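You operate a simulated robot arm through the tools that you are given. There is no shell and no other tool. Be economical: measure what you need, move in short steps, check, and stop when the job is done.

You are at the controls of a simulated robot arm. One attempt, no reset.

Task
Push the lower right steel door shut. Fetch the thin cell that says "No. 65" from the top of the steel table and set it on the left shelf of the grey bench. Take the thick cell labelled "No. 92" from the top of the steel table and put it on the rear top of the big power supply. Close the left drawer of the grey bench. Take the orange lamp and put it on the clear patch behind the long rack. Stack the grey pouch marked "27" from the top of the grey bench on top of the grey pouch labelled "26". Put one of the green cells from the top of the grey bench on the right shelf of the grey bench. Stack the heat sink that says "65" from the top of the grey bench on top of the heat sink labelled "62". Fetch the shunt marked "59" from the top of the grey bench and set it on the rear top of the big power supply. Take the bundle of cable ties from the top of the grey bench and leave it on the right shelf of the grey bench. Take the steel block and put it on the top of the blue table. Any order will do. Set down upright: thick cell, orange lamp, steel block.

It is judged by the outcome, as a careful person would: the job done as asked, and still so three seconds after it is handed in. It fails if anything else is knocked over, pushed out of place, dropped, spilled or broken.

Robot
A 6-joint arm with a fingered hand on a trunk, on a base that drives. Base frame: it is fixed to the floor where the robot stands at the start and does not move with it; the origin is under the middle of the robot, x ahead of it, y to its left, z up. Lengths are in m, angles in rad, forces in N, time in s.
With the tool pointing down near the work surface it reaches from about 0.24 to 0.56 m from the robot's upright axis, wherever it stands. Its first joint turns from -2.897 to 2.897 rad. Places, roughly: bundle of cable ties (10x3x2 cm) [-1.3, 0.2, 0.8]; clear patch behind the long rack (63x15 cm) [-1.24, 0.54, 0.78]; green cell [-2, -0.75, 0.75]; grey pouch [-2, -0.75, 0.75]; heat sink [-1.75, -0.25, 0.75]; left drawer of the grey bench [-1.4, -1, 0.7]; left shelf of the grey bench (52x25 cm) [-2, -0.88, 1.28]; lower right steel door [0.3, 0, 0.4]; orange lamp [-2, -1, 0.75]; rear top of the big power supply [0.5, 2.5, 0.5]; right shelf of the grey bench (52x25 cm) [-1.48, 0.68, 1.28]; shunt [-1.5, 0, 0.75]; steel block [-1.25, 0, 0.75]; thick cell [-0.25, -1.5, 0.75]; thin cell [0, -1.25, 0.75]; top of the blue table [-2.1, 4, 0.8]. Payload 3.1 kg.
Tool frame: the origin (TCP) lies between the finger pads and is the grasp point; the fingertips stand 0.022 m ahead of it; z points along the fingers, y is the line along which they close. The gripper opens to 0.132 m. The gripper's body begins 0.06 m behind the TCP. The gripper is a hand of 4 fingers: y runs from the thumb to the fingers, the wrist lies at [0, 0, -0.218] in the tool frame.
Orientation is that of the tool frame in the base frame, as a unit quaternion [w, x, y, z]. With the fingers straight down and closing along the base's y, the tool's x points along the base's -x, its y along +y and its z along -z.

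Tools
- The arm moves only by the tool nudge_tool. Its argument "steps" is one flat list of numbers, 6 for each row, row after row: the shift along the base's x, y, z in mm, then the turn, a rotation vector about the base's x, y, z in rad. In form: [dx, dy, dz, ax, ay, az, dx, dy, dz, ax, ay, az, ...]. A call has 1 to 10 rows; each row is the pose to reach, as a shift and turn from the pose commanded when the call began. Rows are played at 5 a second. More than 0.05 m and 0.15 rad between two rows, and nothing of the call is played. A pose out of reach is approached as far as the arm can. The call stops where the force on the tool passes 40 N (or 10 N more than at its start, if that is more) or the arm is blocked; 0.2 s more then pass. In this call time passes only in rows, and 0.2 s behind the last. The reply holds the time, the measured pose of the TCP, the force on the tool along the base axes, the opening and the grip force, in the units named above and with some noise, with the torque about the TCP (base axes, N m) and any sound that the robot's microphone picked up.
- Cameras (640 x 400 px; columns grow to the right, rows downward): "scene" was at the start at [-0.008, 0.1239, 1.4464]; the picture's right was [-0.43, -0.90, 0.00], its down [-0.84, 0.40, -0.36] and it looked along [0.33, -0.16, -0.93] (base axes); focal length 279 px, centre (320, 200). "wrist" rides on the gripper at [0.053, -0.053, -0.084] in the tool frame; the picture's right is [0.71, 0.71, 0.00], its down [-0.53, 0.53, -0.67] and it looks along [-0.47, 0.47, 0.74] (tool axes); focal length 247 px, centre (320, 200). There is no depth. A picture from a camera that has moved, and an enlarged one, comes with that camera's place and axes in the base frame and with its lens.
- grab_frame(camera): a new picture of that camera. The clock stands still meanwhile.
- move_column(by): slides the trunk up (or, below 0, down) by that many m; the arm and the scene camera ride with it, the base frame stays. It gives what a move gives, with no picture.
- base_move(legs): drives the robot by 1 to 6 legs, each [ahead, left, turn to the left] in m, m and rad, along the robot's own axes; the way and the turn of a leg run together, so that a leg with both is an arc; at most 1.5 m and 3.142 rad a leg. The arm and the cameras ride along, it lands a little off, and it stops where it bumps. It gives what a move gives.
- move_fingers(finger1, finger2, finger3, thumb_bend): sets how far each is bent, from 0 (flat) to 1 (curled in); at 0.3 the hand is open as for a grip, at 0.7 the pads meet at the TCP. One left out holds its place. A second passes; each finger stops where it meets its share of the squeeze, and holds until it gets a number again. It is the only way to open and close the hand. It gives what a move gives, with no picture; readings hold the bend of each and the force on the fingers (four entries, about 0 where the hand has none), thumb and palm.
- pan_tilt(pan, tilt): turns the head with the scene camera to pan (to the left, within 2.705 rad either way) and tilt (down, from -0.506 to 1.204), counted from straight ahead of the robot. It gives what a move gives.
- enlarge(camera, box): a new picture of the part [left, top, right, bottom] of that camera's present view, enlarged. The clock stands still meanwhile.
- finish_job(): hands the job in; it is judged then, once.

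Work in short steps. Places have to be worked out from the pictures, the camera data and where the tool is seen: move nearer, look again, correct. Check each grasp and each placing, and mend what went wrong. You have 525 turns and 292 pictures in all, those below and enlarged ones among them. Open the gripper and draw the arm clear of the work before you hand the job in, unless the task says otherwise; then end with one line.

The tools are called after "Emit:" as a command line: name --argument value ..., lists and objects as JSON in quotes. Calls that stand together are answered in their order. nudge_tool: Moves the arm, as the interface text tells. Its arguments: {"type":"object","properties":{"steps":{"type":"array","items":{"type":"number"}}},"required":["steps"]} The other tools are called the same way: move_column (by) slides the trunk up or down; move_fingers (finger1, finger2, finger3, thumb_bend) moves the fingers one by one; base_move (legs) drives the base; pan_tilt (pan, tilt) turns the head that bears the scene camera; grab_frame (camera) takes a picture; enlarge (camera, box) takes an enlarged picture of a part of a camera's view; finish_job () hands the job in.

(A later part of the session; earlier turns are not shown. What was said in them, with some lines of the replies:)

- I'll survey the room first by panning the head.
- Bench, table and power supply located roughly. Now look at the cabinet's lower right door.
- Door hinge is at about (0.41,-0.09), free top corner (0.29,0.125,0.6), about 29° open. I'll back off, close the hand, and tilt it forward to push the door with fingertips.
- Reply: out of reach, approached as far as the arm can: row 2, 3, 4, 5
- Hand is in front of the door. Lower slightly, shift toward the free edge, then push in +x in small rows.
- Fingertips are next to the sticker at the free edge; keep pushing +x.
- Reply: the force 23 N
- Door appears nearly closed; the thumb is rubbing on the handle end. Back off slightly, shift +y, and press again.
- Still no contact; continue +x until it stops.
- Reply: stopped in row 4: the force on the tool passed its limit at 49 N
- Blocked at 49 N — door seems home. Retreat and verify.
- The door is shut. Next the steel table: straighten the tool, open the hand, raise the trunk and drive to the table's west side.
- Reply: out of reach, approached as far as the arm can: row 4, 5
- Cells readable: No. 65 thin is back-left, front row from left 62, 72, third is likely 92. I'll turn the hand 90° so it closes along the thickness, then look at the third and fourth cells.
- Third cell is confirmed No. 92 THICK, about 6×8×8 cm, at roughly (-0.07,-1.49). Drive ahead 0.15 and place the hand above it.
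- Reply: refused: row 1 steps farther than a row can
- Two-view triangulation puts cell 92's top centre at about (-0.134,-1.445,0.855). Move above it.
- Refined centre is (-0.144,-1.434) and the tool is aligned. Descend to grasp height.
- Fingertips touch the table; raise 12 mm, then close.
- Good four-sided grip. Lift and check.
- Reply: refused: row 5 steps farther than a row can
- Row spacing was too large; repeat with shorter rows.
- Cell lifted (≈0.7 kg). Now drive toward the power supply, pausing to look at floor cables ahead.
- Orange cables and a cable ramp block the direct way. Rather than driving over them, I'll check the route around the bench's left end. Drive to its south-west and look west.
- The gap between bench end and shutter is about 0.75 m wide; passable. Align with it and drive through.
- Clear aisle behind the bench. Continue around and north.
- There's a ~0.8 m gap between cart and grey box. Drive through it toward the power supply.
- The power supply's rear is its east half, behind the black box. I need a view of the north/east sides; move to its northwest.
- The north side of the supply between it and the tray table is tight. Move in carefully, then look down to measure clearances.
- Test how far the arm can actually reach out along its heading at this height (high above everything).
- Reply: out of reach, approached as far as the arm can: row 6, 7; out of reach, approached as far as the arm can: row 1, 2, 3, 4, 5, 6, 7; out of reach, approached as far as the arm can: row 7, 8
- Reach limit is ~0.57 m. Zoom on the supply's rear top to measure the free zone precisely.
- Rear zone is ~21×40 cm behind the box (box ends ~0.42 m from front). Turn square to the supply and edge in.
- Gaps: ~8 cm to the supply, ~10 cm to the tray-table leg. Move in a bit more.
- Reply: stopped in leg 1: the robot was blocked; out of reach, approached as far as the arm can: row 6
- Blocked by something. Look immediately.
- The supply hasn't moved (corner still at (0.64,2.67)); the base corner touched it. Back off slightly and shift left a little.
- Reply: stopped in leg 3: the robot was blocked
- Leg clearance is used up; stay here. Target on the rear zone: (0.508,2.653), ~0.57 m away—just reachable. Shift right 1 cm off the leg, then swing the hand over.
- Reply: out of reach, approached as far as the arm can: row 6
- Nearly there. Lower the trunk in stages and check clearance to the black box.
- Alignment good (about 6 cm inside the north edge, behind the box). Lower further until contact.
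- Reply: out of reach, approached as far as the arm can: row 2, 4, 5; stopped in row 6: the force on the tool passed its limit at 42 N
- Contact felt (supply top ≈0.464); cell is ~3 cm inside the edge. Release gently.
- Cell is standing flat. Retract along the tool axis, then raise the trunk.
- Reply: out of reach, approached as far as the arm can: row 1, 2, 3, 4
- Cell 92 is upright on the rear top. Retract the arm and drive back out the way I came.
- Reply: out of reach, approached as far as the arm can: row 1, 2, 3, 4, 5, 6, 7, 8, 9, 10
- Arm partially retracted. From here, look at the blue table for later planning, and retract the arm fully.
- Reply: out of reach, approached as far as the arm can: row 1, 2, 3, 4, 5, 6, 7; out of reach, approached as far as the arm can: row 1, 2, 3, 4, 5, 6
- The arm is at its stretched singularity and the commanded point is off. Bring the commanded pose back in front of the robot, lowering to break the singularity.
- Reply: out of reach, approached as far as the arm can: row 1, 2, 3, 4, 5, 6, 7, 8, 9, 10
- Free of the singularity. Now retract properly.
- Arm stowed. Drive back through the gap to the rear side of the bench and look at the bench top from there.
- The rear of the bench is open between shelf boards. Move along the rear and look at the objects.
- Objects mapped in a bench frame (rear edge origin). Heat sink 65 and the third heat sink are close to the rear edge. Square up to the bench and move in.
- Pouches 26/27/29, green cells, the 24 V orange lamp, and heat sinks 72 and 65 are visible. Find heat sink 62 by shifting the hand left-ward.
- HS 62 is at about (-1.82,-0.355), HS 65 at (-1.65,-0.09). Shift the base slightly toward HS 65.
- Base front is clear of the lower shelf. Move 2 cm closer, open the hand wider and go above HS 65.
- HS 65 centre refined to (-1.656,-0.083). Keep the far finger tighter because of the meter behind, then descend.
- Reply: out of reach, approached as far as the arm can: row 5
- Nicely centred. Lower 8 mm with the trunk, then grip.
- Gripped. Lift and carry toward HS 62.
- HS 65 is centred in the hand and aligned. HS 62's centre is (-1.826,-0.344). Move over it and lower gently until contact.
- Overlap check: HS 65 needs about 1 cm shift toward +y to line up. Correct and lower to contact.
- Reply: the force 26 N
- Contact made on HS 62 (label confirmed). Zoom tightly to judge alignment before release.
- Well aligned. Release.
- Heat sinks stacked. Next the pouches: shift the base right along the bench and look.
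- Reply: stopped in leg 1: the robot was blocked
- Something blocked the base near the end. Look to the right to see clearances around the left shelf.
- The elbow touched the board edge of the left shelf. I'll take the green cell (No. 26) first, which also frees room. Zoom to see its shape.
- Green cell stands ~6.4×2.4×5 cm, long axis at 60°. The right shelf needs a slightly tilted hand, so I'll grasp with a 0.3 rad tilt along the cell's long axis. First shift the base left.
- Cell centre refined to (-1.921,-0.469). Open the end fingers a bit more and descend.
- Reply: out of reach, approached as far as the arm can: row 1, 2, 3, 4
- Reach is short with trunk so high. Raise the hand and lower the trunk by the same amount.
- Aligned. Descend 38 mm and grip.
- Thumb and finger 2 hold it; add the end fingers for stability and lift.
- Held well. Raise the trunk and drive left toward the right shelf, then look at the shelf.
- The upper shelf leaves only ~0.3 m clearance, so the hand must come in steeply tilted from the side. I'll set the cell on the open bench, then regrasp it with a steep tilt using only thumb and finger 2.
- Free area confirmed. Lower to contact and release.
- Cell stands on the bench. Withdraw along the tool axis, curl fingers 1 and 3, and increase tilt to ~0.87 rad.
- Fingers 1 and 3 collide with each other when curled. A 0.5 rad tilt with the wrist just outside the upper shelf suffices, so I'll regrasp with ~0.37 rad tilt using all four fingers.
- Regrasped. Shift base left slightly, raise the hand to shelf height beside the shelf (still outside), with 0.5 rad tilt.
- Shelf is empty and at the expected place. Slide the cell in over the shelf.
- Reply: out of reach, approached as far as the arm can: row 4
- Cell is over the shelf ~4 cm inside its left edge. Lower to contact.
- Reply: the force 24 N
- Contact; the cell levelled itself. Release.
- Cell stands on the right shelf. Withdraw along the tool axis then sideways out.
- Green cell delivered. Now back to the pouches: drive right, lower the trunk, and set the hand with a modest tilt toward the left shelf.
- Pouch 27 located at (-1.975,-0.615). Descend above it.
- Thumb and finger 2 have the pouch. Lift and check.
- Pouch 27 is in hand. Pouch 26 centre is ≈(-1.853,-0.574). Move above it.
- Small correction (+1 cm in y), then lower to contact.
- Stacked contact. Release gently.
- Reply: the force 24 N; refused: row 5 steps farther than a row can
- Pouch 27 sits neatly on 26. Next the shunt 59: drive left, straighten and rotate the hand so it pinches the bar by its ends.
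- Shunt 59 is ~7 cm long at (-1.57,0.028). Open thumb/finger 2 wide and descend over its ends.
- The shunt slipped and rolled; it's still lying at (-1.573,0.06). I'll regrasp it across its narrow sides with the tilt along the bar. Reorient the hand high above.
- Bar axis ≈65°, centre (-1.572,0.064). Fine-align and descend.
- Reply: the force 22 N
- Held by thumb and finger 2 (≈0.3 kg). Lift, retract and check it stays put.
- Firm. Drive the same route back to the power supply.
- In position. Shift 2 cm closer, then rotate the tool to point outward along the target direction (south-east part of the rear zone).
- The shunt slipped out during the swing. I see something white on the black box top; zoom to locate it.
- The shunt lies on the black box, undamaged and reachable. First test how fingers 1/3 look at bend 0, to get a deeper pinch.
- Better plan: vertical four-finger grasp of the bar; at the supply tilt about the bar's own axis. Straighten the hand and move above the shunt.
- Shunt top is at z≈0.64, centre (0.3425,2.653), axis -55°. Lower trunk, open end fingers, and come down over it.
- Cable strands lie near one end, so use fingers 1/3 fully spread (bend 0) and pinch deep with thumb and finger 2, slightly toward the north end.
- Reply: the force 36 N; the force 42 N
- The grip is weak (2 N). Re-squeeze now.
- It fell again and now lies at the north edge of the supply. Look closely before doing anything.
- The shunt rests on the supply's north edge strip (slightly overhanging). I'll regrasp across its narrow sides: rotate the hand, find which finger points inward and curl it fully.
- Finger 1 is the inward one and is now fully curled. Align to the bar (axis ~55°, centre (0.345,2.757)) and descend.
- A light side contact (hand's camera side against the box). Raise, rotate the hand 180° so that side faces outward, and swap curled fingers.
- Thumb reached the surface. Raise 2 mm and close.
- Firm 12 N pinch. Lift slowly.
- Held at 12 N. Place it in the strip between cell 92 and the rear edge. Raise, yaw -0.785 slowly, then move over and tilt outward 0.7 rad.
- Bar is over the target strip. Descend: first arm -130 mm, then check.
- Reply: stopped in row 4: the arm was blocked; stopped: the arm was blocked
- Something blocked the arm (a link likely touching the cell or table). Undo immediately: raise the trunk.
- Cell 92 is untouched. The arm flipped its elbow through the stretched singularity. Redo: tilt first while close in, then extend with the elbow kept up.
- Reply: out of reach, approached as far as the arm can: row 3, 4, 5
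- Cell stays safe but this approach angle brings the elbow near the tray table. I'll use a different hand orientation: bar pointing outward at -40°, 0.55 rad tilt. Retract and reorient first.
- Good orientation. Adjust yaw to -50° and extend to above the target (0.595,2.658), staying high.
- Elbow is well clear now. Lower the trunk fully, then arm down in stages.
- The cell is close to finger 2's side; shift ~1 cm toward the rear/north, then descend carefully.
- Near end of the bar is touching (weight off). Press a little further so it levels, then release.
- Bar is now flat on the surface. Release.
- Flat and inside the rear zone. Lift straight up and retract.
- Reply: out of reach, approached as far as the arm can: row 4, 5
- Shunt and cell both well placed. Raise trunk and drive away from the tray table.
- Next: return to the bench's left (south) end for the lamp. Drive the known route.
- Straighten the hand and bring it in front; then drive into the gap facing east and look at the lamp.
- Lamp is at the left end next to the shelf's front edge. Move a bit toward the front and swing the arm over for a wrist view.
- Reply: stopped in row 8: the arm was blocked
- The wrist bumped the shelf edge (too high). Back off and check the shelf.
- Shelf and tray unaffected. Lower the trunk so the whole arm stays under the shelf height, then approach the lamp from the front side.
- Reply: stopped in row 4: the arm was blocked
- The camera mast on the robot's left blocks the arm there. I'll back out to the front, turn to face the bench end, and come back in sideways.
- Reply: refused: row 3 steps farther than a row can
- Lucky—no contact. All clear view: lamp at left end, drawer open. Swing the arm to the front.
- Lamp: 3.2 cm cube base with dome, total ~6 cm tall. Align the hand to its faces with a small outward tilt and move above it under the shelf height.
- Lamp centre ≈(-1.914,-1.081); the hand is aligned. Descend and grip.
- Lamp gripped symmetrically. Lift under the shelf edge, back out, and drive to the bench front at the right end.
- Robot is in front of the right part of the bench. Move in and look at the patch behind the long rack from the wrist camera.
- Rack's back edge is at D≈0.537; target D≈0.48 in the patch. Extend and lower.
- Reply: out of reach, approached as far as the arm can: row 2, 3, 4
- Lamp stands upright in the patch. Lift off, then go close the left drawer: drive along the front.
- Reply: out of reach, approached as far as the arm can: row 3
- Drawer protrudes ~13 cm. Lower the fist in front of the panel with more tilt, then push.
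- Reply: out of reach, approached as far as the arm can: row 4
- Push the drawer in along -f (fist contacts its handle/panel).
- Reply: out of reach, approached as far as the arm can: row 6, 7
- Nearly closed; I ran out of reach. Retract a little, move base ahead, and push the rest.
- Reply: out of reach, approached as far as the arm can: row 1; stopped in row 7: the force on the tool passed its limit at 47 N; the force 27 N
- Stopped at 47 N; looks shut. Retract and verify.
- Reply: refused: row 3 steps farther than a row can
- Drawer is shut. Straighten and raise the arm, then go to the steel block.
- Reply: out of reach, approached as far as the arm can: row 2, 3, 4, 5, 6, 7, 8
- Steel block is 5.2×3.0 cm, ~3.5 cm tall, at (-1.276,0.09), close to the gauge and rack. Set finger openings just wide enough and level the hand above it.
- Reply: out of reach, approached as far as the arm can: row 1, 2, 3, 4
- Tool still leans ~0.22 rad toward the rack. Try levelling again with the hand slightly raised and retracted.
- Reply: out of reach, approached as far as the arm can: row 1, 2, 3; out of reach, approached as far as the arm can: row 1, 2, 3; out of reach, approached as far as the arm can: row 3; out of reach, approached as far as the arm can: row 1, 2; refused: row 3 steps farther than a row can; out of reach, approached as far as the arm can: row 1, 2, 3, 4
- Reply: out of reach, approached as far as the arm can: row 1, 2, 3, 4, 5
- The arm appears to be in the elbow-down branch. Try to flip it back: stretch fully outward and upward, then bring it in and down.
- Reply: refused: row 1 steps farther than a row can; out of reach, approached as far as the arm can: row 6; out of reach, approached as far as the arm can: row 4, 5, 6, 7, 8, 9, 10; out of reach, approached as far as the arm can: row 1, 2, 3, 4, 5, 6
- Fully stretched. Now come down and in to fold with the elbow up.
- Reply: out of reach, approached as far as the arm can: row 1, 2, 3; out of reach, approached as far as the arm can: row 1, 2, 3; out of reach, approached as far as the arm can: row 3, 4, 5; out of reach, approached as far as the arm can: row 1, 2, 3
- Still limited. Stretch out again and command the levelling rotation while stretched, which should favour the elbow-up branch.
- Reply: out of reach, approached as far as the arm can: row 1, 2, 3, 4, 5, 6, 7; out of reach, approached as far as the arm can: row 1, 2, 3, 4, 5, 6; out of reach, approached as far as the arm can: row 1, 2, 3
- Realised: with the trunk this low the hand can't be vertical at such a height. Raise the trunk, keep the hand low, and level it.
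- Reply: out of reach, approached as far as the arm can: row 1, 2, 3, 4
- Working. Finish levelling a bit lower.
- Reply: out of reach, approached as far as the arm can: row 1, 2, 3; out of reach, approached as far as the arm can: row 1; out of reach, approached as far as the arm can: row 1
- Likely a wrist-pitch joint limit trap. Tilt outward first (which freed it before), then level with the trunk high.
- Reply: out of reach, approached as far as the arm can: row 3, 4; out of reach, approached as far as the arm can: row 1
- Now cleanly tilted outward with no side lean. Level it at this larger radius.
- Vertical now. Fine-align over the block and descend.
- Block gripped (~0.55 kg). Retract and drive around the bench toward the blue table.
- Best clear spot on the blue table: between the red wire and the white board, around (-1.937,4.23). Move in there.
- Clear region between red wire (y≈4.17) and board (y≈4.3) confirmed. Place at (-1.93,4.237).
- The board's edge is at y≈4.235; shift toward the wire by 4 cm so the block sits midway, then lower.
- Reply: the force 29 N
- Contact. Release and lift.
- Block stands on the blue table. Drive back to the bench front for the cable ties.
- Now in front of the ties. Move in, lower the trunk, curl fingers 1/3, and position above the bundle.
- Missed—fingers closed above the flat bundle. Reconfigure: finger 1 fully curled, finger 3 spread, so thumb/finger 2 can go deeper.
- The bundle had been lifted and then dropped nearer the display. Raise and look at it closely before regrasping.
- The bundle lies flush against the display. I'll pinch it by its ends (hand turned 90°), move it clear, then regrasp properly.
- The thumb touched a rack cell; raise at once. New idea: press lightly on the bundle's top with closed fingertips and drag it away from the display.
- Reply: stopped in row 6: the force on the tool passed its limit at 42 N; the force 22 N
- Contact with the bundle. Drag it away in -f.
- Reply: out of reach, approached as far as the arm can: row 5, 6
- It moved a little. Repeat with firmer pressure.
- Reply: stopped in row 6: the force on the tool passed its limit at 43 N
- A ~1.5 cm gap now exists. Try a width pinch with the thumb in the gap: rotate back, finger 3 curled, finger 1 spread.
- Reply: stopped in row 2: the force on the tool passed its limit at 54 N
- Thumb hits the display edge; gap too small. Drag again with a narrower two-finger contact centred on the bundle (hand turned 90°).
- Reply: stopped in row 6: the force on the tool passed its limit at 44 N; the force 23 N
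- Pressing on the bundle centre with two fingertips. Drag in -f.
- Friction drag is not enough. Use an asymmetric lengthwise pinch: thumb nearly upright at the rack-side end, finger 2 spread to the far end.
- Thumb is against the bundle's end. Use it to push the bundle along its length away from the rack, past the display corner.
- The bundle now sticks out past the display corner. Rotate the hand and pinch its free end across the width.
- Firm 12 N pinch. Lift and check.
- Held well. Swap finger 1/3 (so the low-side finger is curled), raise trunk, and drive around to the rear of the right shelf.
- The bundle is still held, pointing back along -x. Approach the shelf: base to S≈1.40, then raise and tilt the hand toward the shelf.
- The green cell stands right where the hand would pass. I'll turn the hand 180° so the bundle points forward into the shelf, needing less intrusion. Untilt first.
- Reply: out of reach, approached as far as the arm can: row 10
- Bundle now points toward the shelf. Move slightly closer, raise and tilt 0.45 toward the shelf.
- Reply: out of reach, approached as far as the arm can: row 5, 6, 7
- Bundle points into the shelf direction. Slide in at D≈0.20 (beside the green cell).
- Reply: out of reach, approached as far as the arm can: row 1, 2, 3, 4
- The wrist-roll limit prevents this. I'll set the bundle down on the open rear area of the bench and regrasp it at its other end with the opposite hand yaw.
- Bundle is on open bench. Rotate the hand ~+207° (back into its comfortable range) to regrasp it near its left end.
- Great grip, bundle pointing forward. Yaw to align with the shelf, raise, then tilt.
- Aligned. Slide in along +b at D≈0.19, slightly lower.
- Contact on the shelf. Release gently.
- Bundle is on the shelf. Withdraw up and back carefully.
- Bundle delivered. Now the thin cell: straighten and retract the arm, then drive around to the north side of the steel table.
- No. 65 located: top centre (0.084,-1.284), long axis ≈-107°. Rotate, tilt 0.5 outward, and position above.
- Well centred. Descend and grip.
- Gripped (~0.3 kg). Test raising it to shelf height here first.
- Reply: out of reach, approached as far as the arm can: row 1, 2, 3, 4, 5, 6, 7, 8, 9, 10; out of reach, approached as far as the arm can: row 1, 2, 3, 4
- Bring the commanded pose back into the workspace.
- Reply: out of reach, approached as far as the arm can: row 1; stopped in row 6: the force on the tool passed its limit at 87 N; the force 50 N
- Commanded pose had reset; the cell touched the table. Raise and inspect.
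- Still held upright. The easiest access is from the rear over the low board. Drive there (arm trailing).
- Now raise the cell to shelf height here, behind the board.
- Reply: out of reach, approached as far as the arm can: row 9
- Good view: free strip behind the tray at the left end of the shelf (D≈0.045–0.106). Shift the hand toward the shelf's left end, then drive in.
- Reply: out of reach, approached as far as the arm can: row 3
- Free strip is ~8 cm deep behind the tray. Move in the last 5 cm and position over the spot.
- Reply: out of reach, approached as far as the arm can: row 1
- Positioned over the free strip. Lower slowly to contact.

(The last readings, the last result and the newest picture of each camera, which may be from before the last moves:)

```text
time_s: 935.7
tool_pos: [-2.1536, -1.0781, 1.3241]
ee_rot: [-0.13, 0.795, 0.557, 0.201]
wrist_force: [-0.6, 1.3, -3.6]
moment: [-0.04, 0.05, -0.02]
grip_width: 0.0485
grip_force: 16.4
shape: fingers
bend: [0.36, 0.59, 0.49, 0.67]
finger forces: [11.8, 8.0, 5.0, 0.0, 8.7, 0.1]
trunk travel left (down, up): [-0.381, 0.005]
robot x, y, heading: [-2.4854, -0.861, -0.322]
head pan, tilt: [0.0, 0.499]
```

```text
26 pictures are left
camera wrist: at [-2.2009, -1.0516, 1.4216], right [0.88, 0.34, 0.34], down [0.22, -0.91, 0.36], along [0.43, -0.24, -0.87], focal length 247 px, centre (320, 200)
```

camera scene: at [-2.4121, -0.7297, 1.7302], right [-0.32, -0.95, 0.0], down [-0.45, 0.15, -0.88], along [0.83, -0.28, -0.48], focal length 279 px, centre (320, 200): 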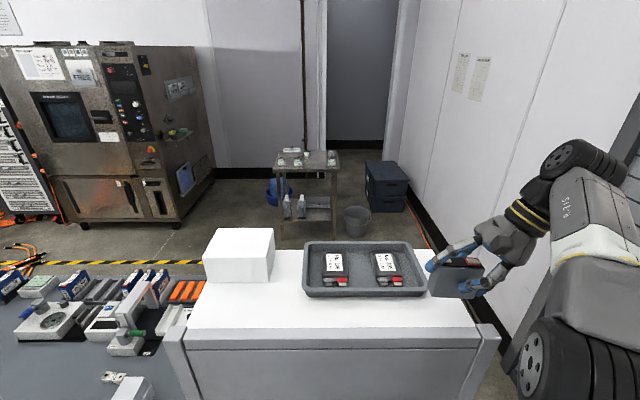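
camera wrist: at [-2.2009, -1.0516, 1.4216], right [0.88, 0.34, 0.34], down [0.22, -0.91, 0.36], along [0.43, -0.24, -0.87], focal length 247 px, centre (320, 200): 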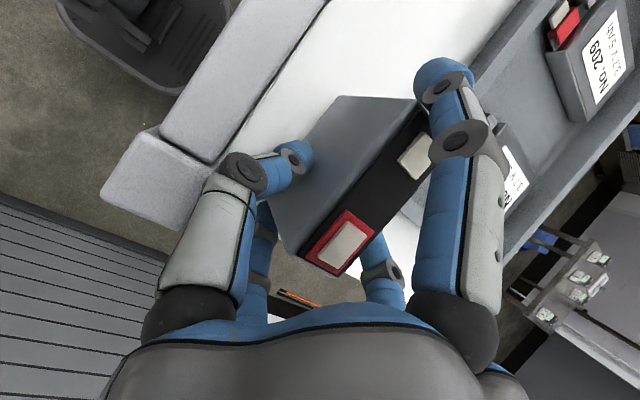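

Emit:
nudge_tool --steps '[0, 0, -4, 0, 0, 0, 0, 0, -8, 0, 0, 0, 0, 0, -12, 0, 0, 0, 0, 0, -15, 0, 0, 0]'

```text
time_s: 936.6
tool_pos: [-2.1533, -1.077, 1.3161]
ee_rot: [-0.122, 0.795, 0.558, 0.204]
wrist_force: [-2.7, 0.4, 21.9]
moment: [-0.11, 0.12, -0.11]
grip_width: 0.0498
grip_force: 22.6
shape: fingers
bend: [0.35, 0.58, 0.49, 0.67]
finger forces: [14.6, 8.9, 9.3, 0.0, 13.3, 0.1]
trunk travel left (down, up): [-0.381, 0.005]
robot x, y, heading: [-2.4873, -0.8606, -0.32]
head pan, tilt: [0.0, 0.499]
stopped in row 4: the force on the tool passed its limit at 45 N (the readings are from after the stop); the commanded pose is now the measured one
```

Contact. Release slightly and check.

Emit:
move_fingers --finger1 0.3 --finger2 0.5 --finger3 0.4 --thumb_bend 0.56

Emit:
grab_frame --camera "wrist"

```text
time_s: 937.6
tool_pos: [-2.1534, -1.078, 1.314]
ee_rot: [-0.125, 0.795, 0.557, 0.203]
wrist_force: [-2.7, 0.2, 10.4]
moment: [-0.28, 0.24, -0.07]
grip_width: 0.0638
grip_force: 5.3
shape: fingers
bend: [0.3, 0.5, 0.45, 0.56]
finger forces: [0.0, 0.0, 10.8, 0.0, 0.0, 0.0]
trunk travel left (down, up): [-0.381, 0.005]
robot x, y, heading: [-2.4837, -0.8578, -0.319]
head pan, tilt: [0.0, 0.499]
```

```text
25 pictures are left
camera wrist: at [-2.2025, -1.0503, 1.4115], right [0.87, 0.35, 0.35], down [0.21, -0.91, 0.36], along [0.44, -0.24, -0.86], focal length 247 px, centre (320, 200)
```

wrist: 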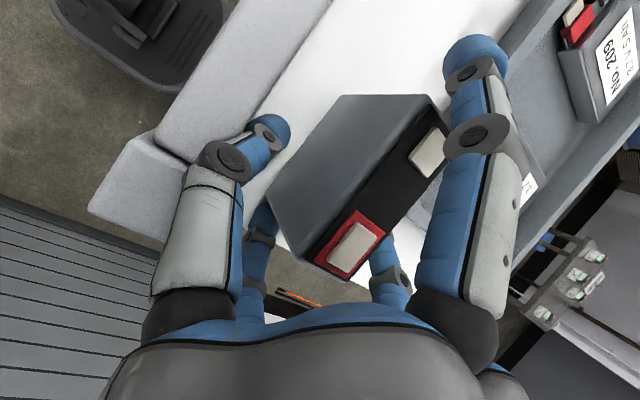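

Emit:
nudge_tool --steps '[0, 0, 8, 0, 0, 0, 0, 0, 18, 0, 0, 0]'

Emit:
grab_frame --camera "wrist"

```text
time_s: 938.2
tool_pos: [-2.1527, -1.0775, 1.3315]
ee_rot: [-0.126, 0.795, 0.558, 0.203]
wrist_force: [0.2, 0.7, -0.2]
moment: [0.0, 0.01, 0.02]
grip_width: 0.0639
grip_force: 0.1
shape: fingers
bend: [0.3, 0.5, 0.4, 0.56]
finger forces: [0.0, 0.1, 0.1, 0.0, 0.0, 0.0]
trunk travel left (down, up): [-0.381, 0.005]
robot x, y, heading: [-2.4862, -0.8617, -0.32]
head pan, tilt: [0.0, 0.499]
```

```text
24 pictures are left
camera wrist: at [-2.2012, -1.0509, 1.429], right [0.87, 0.35, 0.35], down [0.21, -0.91, 0.36], along [0.44, -0.24, -0.86], focal length 247 px, centre (320, 200)
```

wrist: 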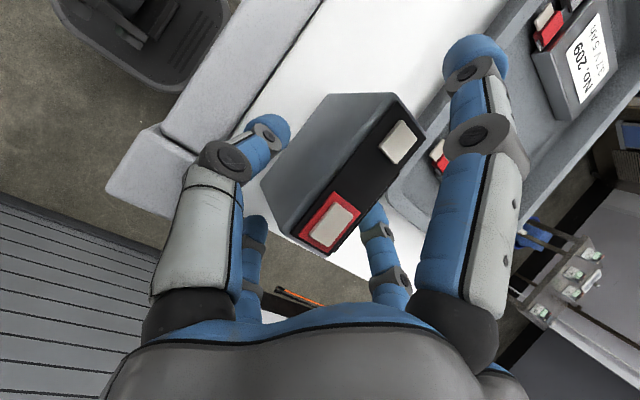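

Cell stands free. Retract along the tool axis and away.

Emit:
nudge_tool --steps '[-2, -6, 20, 0, 0, 0, -6, -18, 45, 0, 0, 0, -12, -30, 70, 0, 0, 0]'

Emit:
base_move --legs '[[-0.3, 0, 0]]'

Emit:
grab_frame --camera "scene"

```text
time_s: 939.0
tool_pos: [-2.1688, -1.0968, 1.3877]
ee_rot: [-0.124, 0.795, 0.557, 0.204]
wrist_force: [-0.7, 0.2, 0.2]
moment: [-0.01, -0.01, 0.01]
grip_width: 0.0638
grip_force: 0.1
shape: fingers
bend: [0.3, 0.5, 0.4, 0.56]
finger forces: [0.0, 0.0, 0.0, 0.0, 0.0, 0.0]
out of reach, approached as far as the arm can: row 3
trunk travel left (down, up): [-0.381, 0.005]
robot x, y, heading: [-2.4897, -0.8614, -0.322]
head pan, tilt: [0.0, 0.499]
```

```text
time_s: 941.1
tool_pos: [-2.4544, -1.0032, 1.3861]
ee_rot: [-0.124, 0.796, 0.557, 0.203]
wrist_force: [-0.5, 0.5, 0.1]
moment: [0.01, -0.02, 0.01]
grip_width: 0.0636
grip_force: 0.1
shape: fingers
bend: [0.3, 0.5, 0.4, 0.56]
finger forces: [0.1, 0.0, 0.0, 0.0, 0.0, 0.0]
trunk travel left (down, up): [-0.381, 0.005]
robot x, y, heading: [-2.7727, -0.7652, -0.325]
head pan, tilt: [0.0, 0.499]
```

```text
23 pictures are left
camera scene: at [-2.6953, -0.6349, 1.7302], right [-0.32, -0.95, 0.0], down [-0.45, 0.15, -0.88], along [0.83, -0.28, -0.48], focal length 279 px, centre (320, 200)
```

scene: 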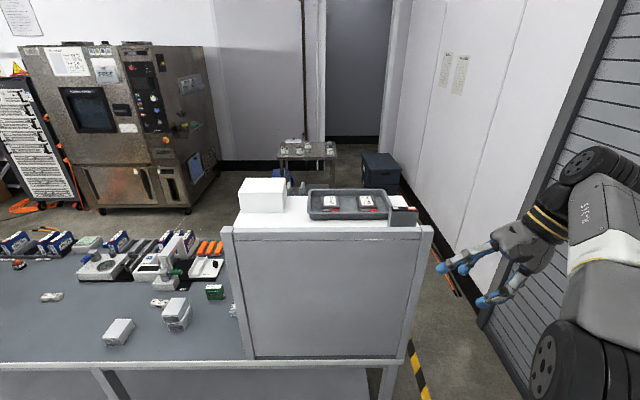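

Emit:
enlarge --camera "scene" --box '[290, 170, 450, 260]'

```text
4.00 times, centred on (370, 215) of scene
camera zoom: at [-2.6953, -0.6349, 1.7302], right [-0.32, -0.95, 0.0], down [-0.45, 0.15, -0.88], along [0.83, -0.28, -0.48], focal length 1116 px, centre (120, 140)
```

zoom: 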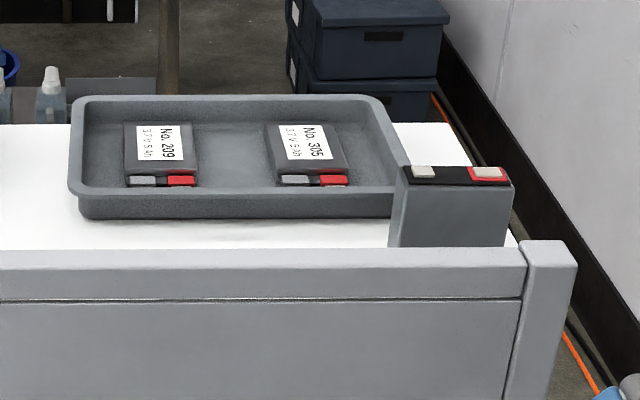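

Thin cell is upright on the shelf beside the tray. Verify the right shelf (cable ties, green cell) by moving along the rear and looking.

Emit:
base_move --legs '[[-0.1, 0, 0], [0, 1.0, 0]]'

Emit:
pan_tilt --pan 0.5 --tilt 0.4

Emit:
grab_frame --camera "scene"

```text
time_s: 947.0
tool_pos: [-2.2304, -0.0332, 1.3867]
ee_rot: [-0.122, 0.799, 0.553, 0.205]
wrist_force: [0.2, -0.3, 0.8]
moment: [-0.01, 0.01, -0.01]
grip_width: 0.0638
grip_force: 0.1
shape: fingers
bend: [0.3, 0.5, 0.4, 0.56]
finger forces: [0.0, 0.0, 0.0, 0.0, 0.0, 0.0]
trunk travel left (down, up): [-0.381, 0.005]
robot x, y, heading: [-2.5459, 0.2055, -0.335]
head pan, tilt: [0.0, 0.499]
```

```text
time_s: 947.9
tool_pos: [-2.23, -0.0345, 1.3858]
ee_rot: [-0.122, 0.799, 0.553, 0.204]
wrist_force: [-0.7, 0.2, 0.6]
moment: [0.01, 0.03, 0.0]
grip_width: 0.0639
grip_force: 0.2
shape: fingers
bend: [0.3, 0.5, 0.4, 0.56]
finger forces: [0.0, 0.0, 0.0, 0.0, 0.0, 0.0]
trunk travel left (down, up): [-0.381, 0.005]
robot x, y, heading: [-2.5483, 0.2093, -0.334]
head pan, tilt: [0.499, 0.4]
```

```text
21 pictures are left
camera scene: at [-2.4625, 0.3822, 1.7393], right [0.17, -0.99, 0.0], down [-0.38, -0.06, -0.92], along [0.91, 0.15, -0.39], focal length 279 px, centre (320, 200)
```

scene: 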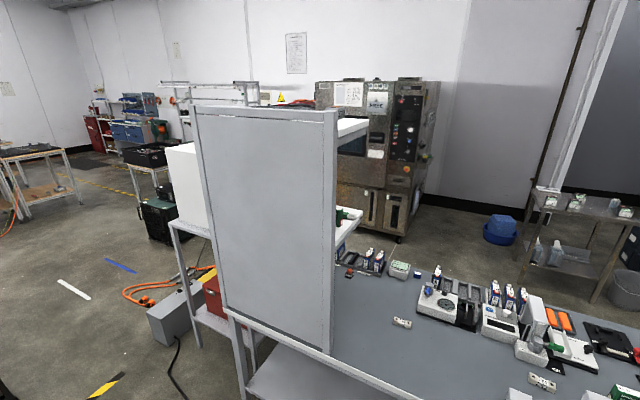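

Emit:
enlarge --camera "scene" --box '[320, 190, 420, 290]'

```text
4.00 times, centred on (370, 240) of scene
camera zoom: at [-2.4625, 0.3822, 1.7393], right [0.17, -0.99, 0.0], down [-0.38, -0.06, -0.92], along [0.91, 0.15, -0.39], focal length 1116 px, centre (120, 40)
```

zoom: 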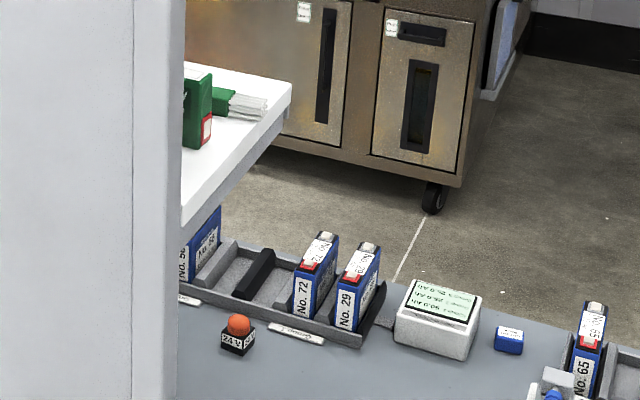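

Everything is in place: ties and green cell on the right shelf, lamp upright behind the rack, door shut. Open the hand fully and hand in.

Emit:
move_fingers --finger1 0.3 --finger2 0.3 --finger3 0.3 --thumb_bend 0.3

Emit:
finish_job

```text
time_s: 948.9
tool_pos: [-2.2292, -0.0336, 1.3867]
ee_rot: [-0.122, 0.799, 0.553, 0.204]
wrist_force: [0.0, 0.4, -0.3]
moment: [0.0, 0.0, 0.01]
grip_width: 0.088
grip_force: 0.0
shape: fingers
bend: [0.3, 0.3, 0.3, 0.3]
finger forces: [0.0, 0.0, 0.0, 0.0, 0.0, 0.0]
trunk travel left (down, up): [-0.381, 0.005]
robot x, y, heading: [-2.5469, 0.207, -0.327]
head pan, tilt: [0.499, 0.4]
```

```text
The job is handed in.
```

All eleven tasks are done and the job is handed in; on the way I dropped the shunt twice and the cable ties once, and the base, arm or hand lightly touched a few fixtures, but the pictures I took show everything in place and nothing knocked over.
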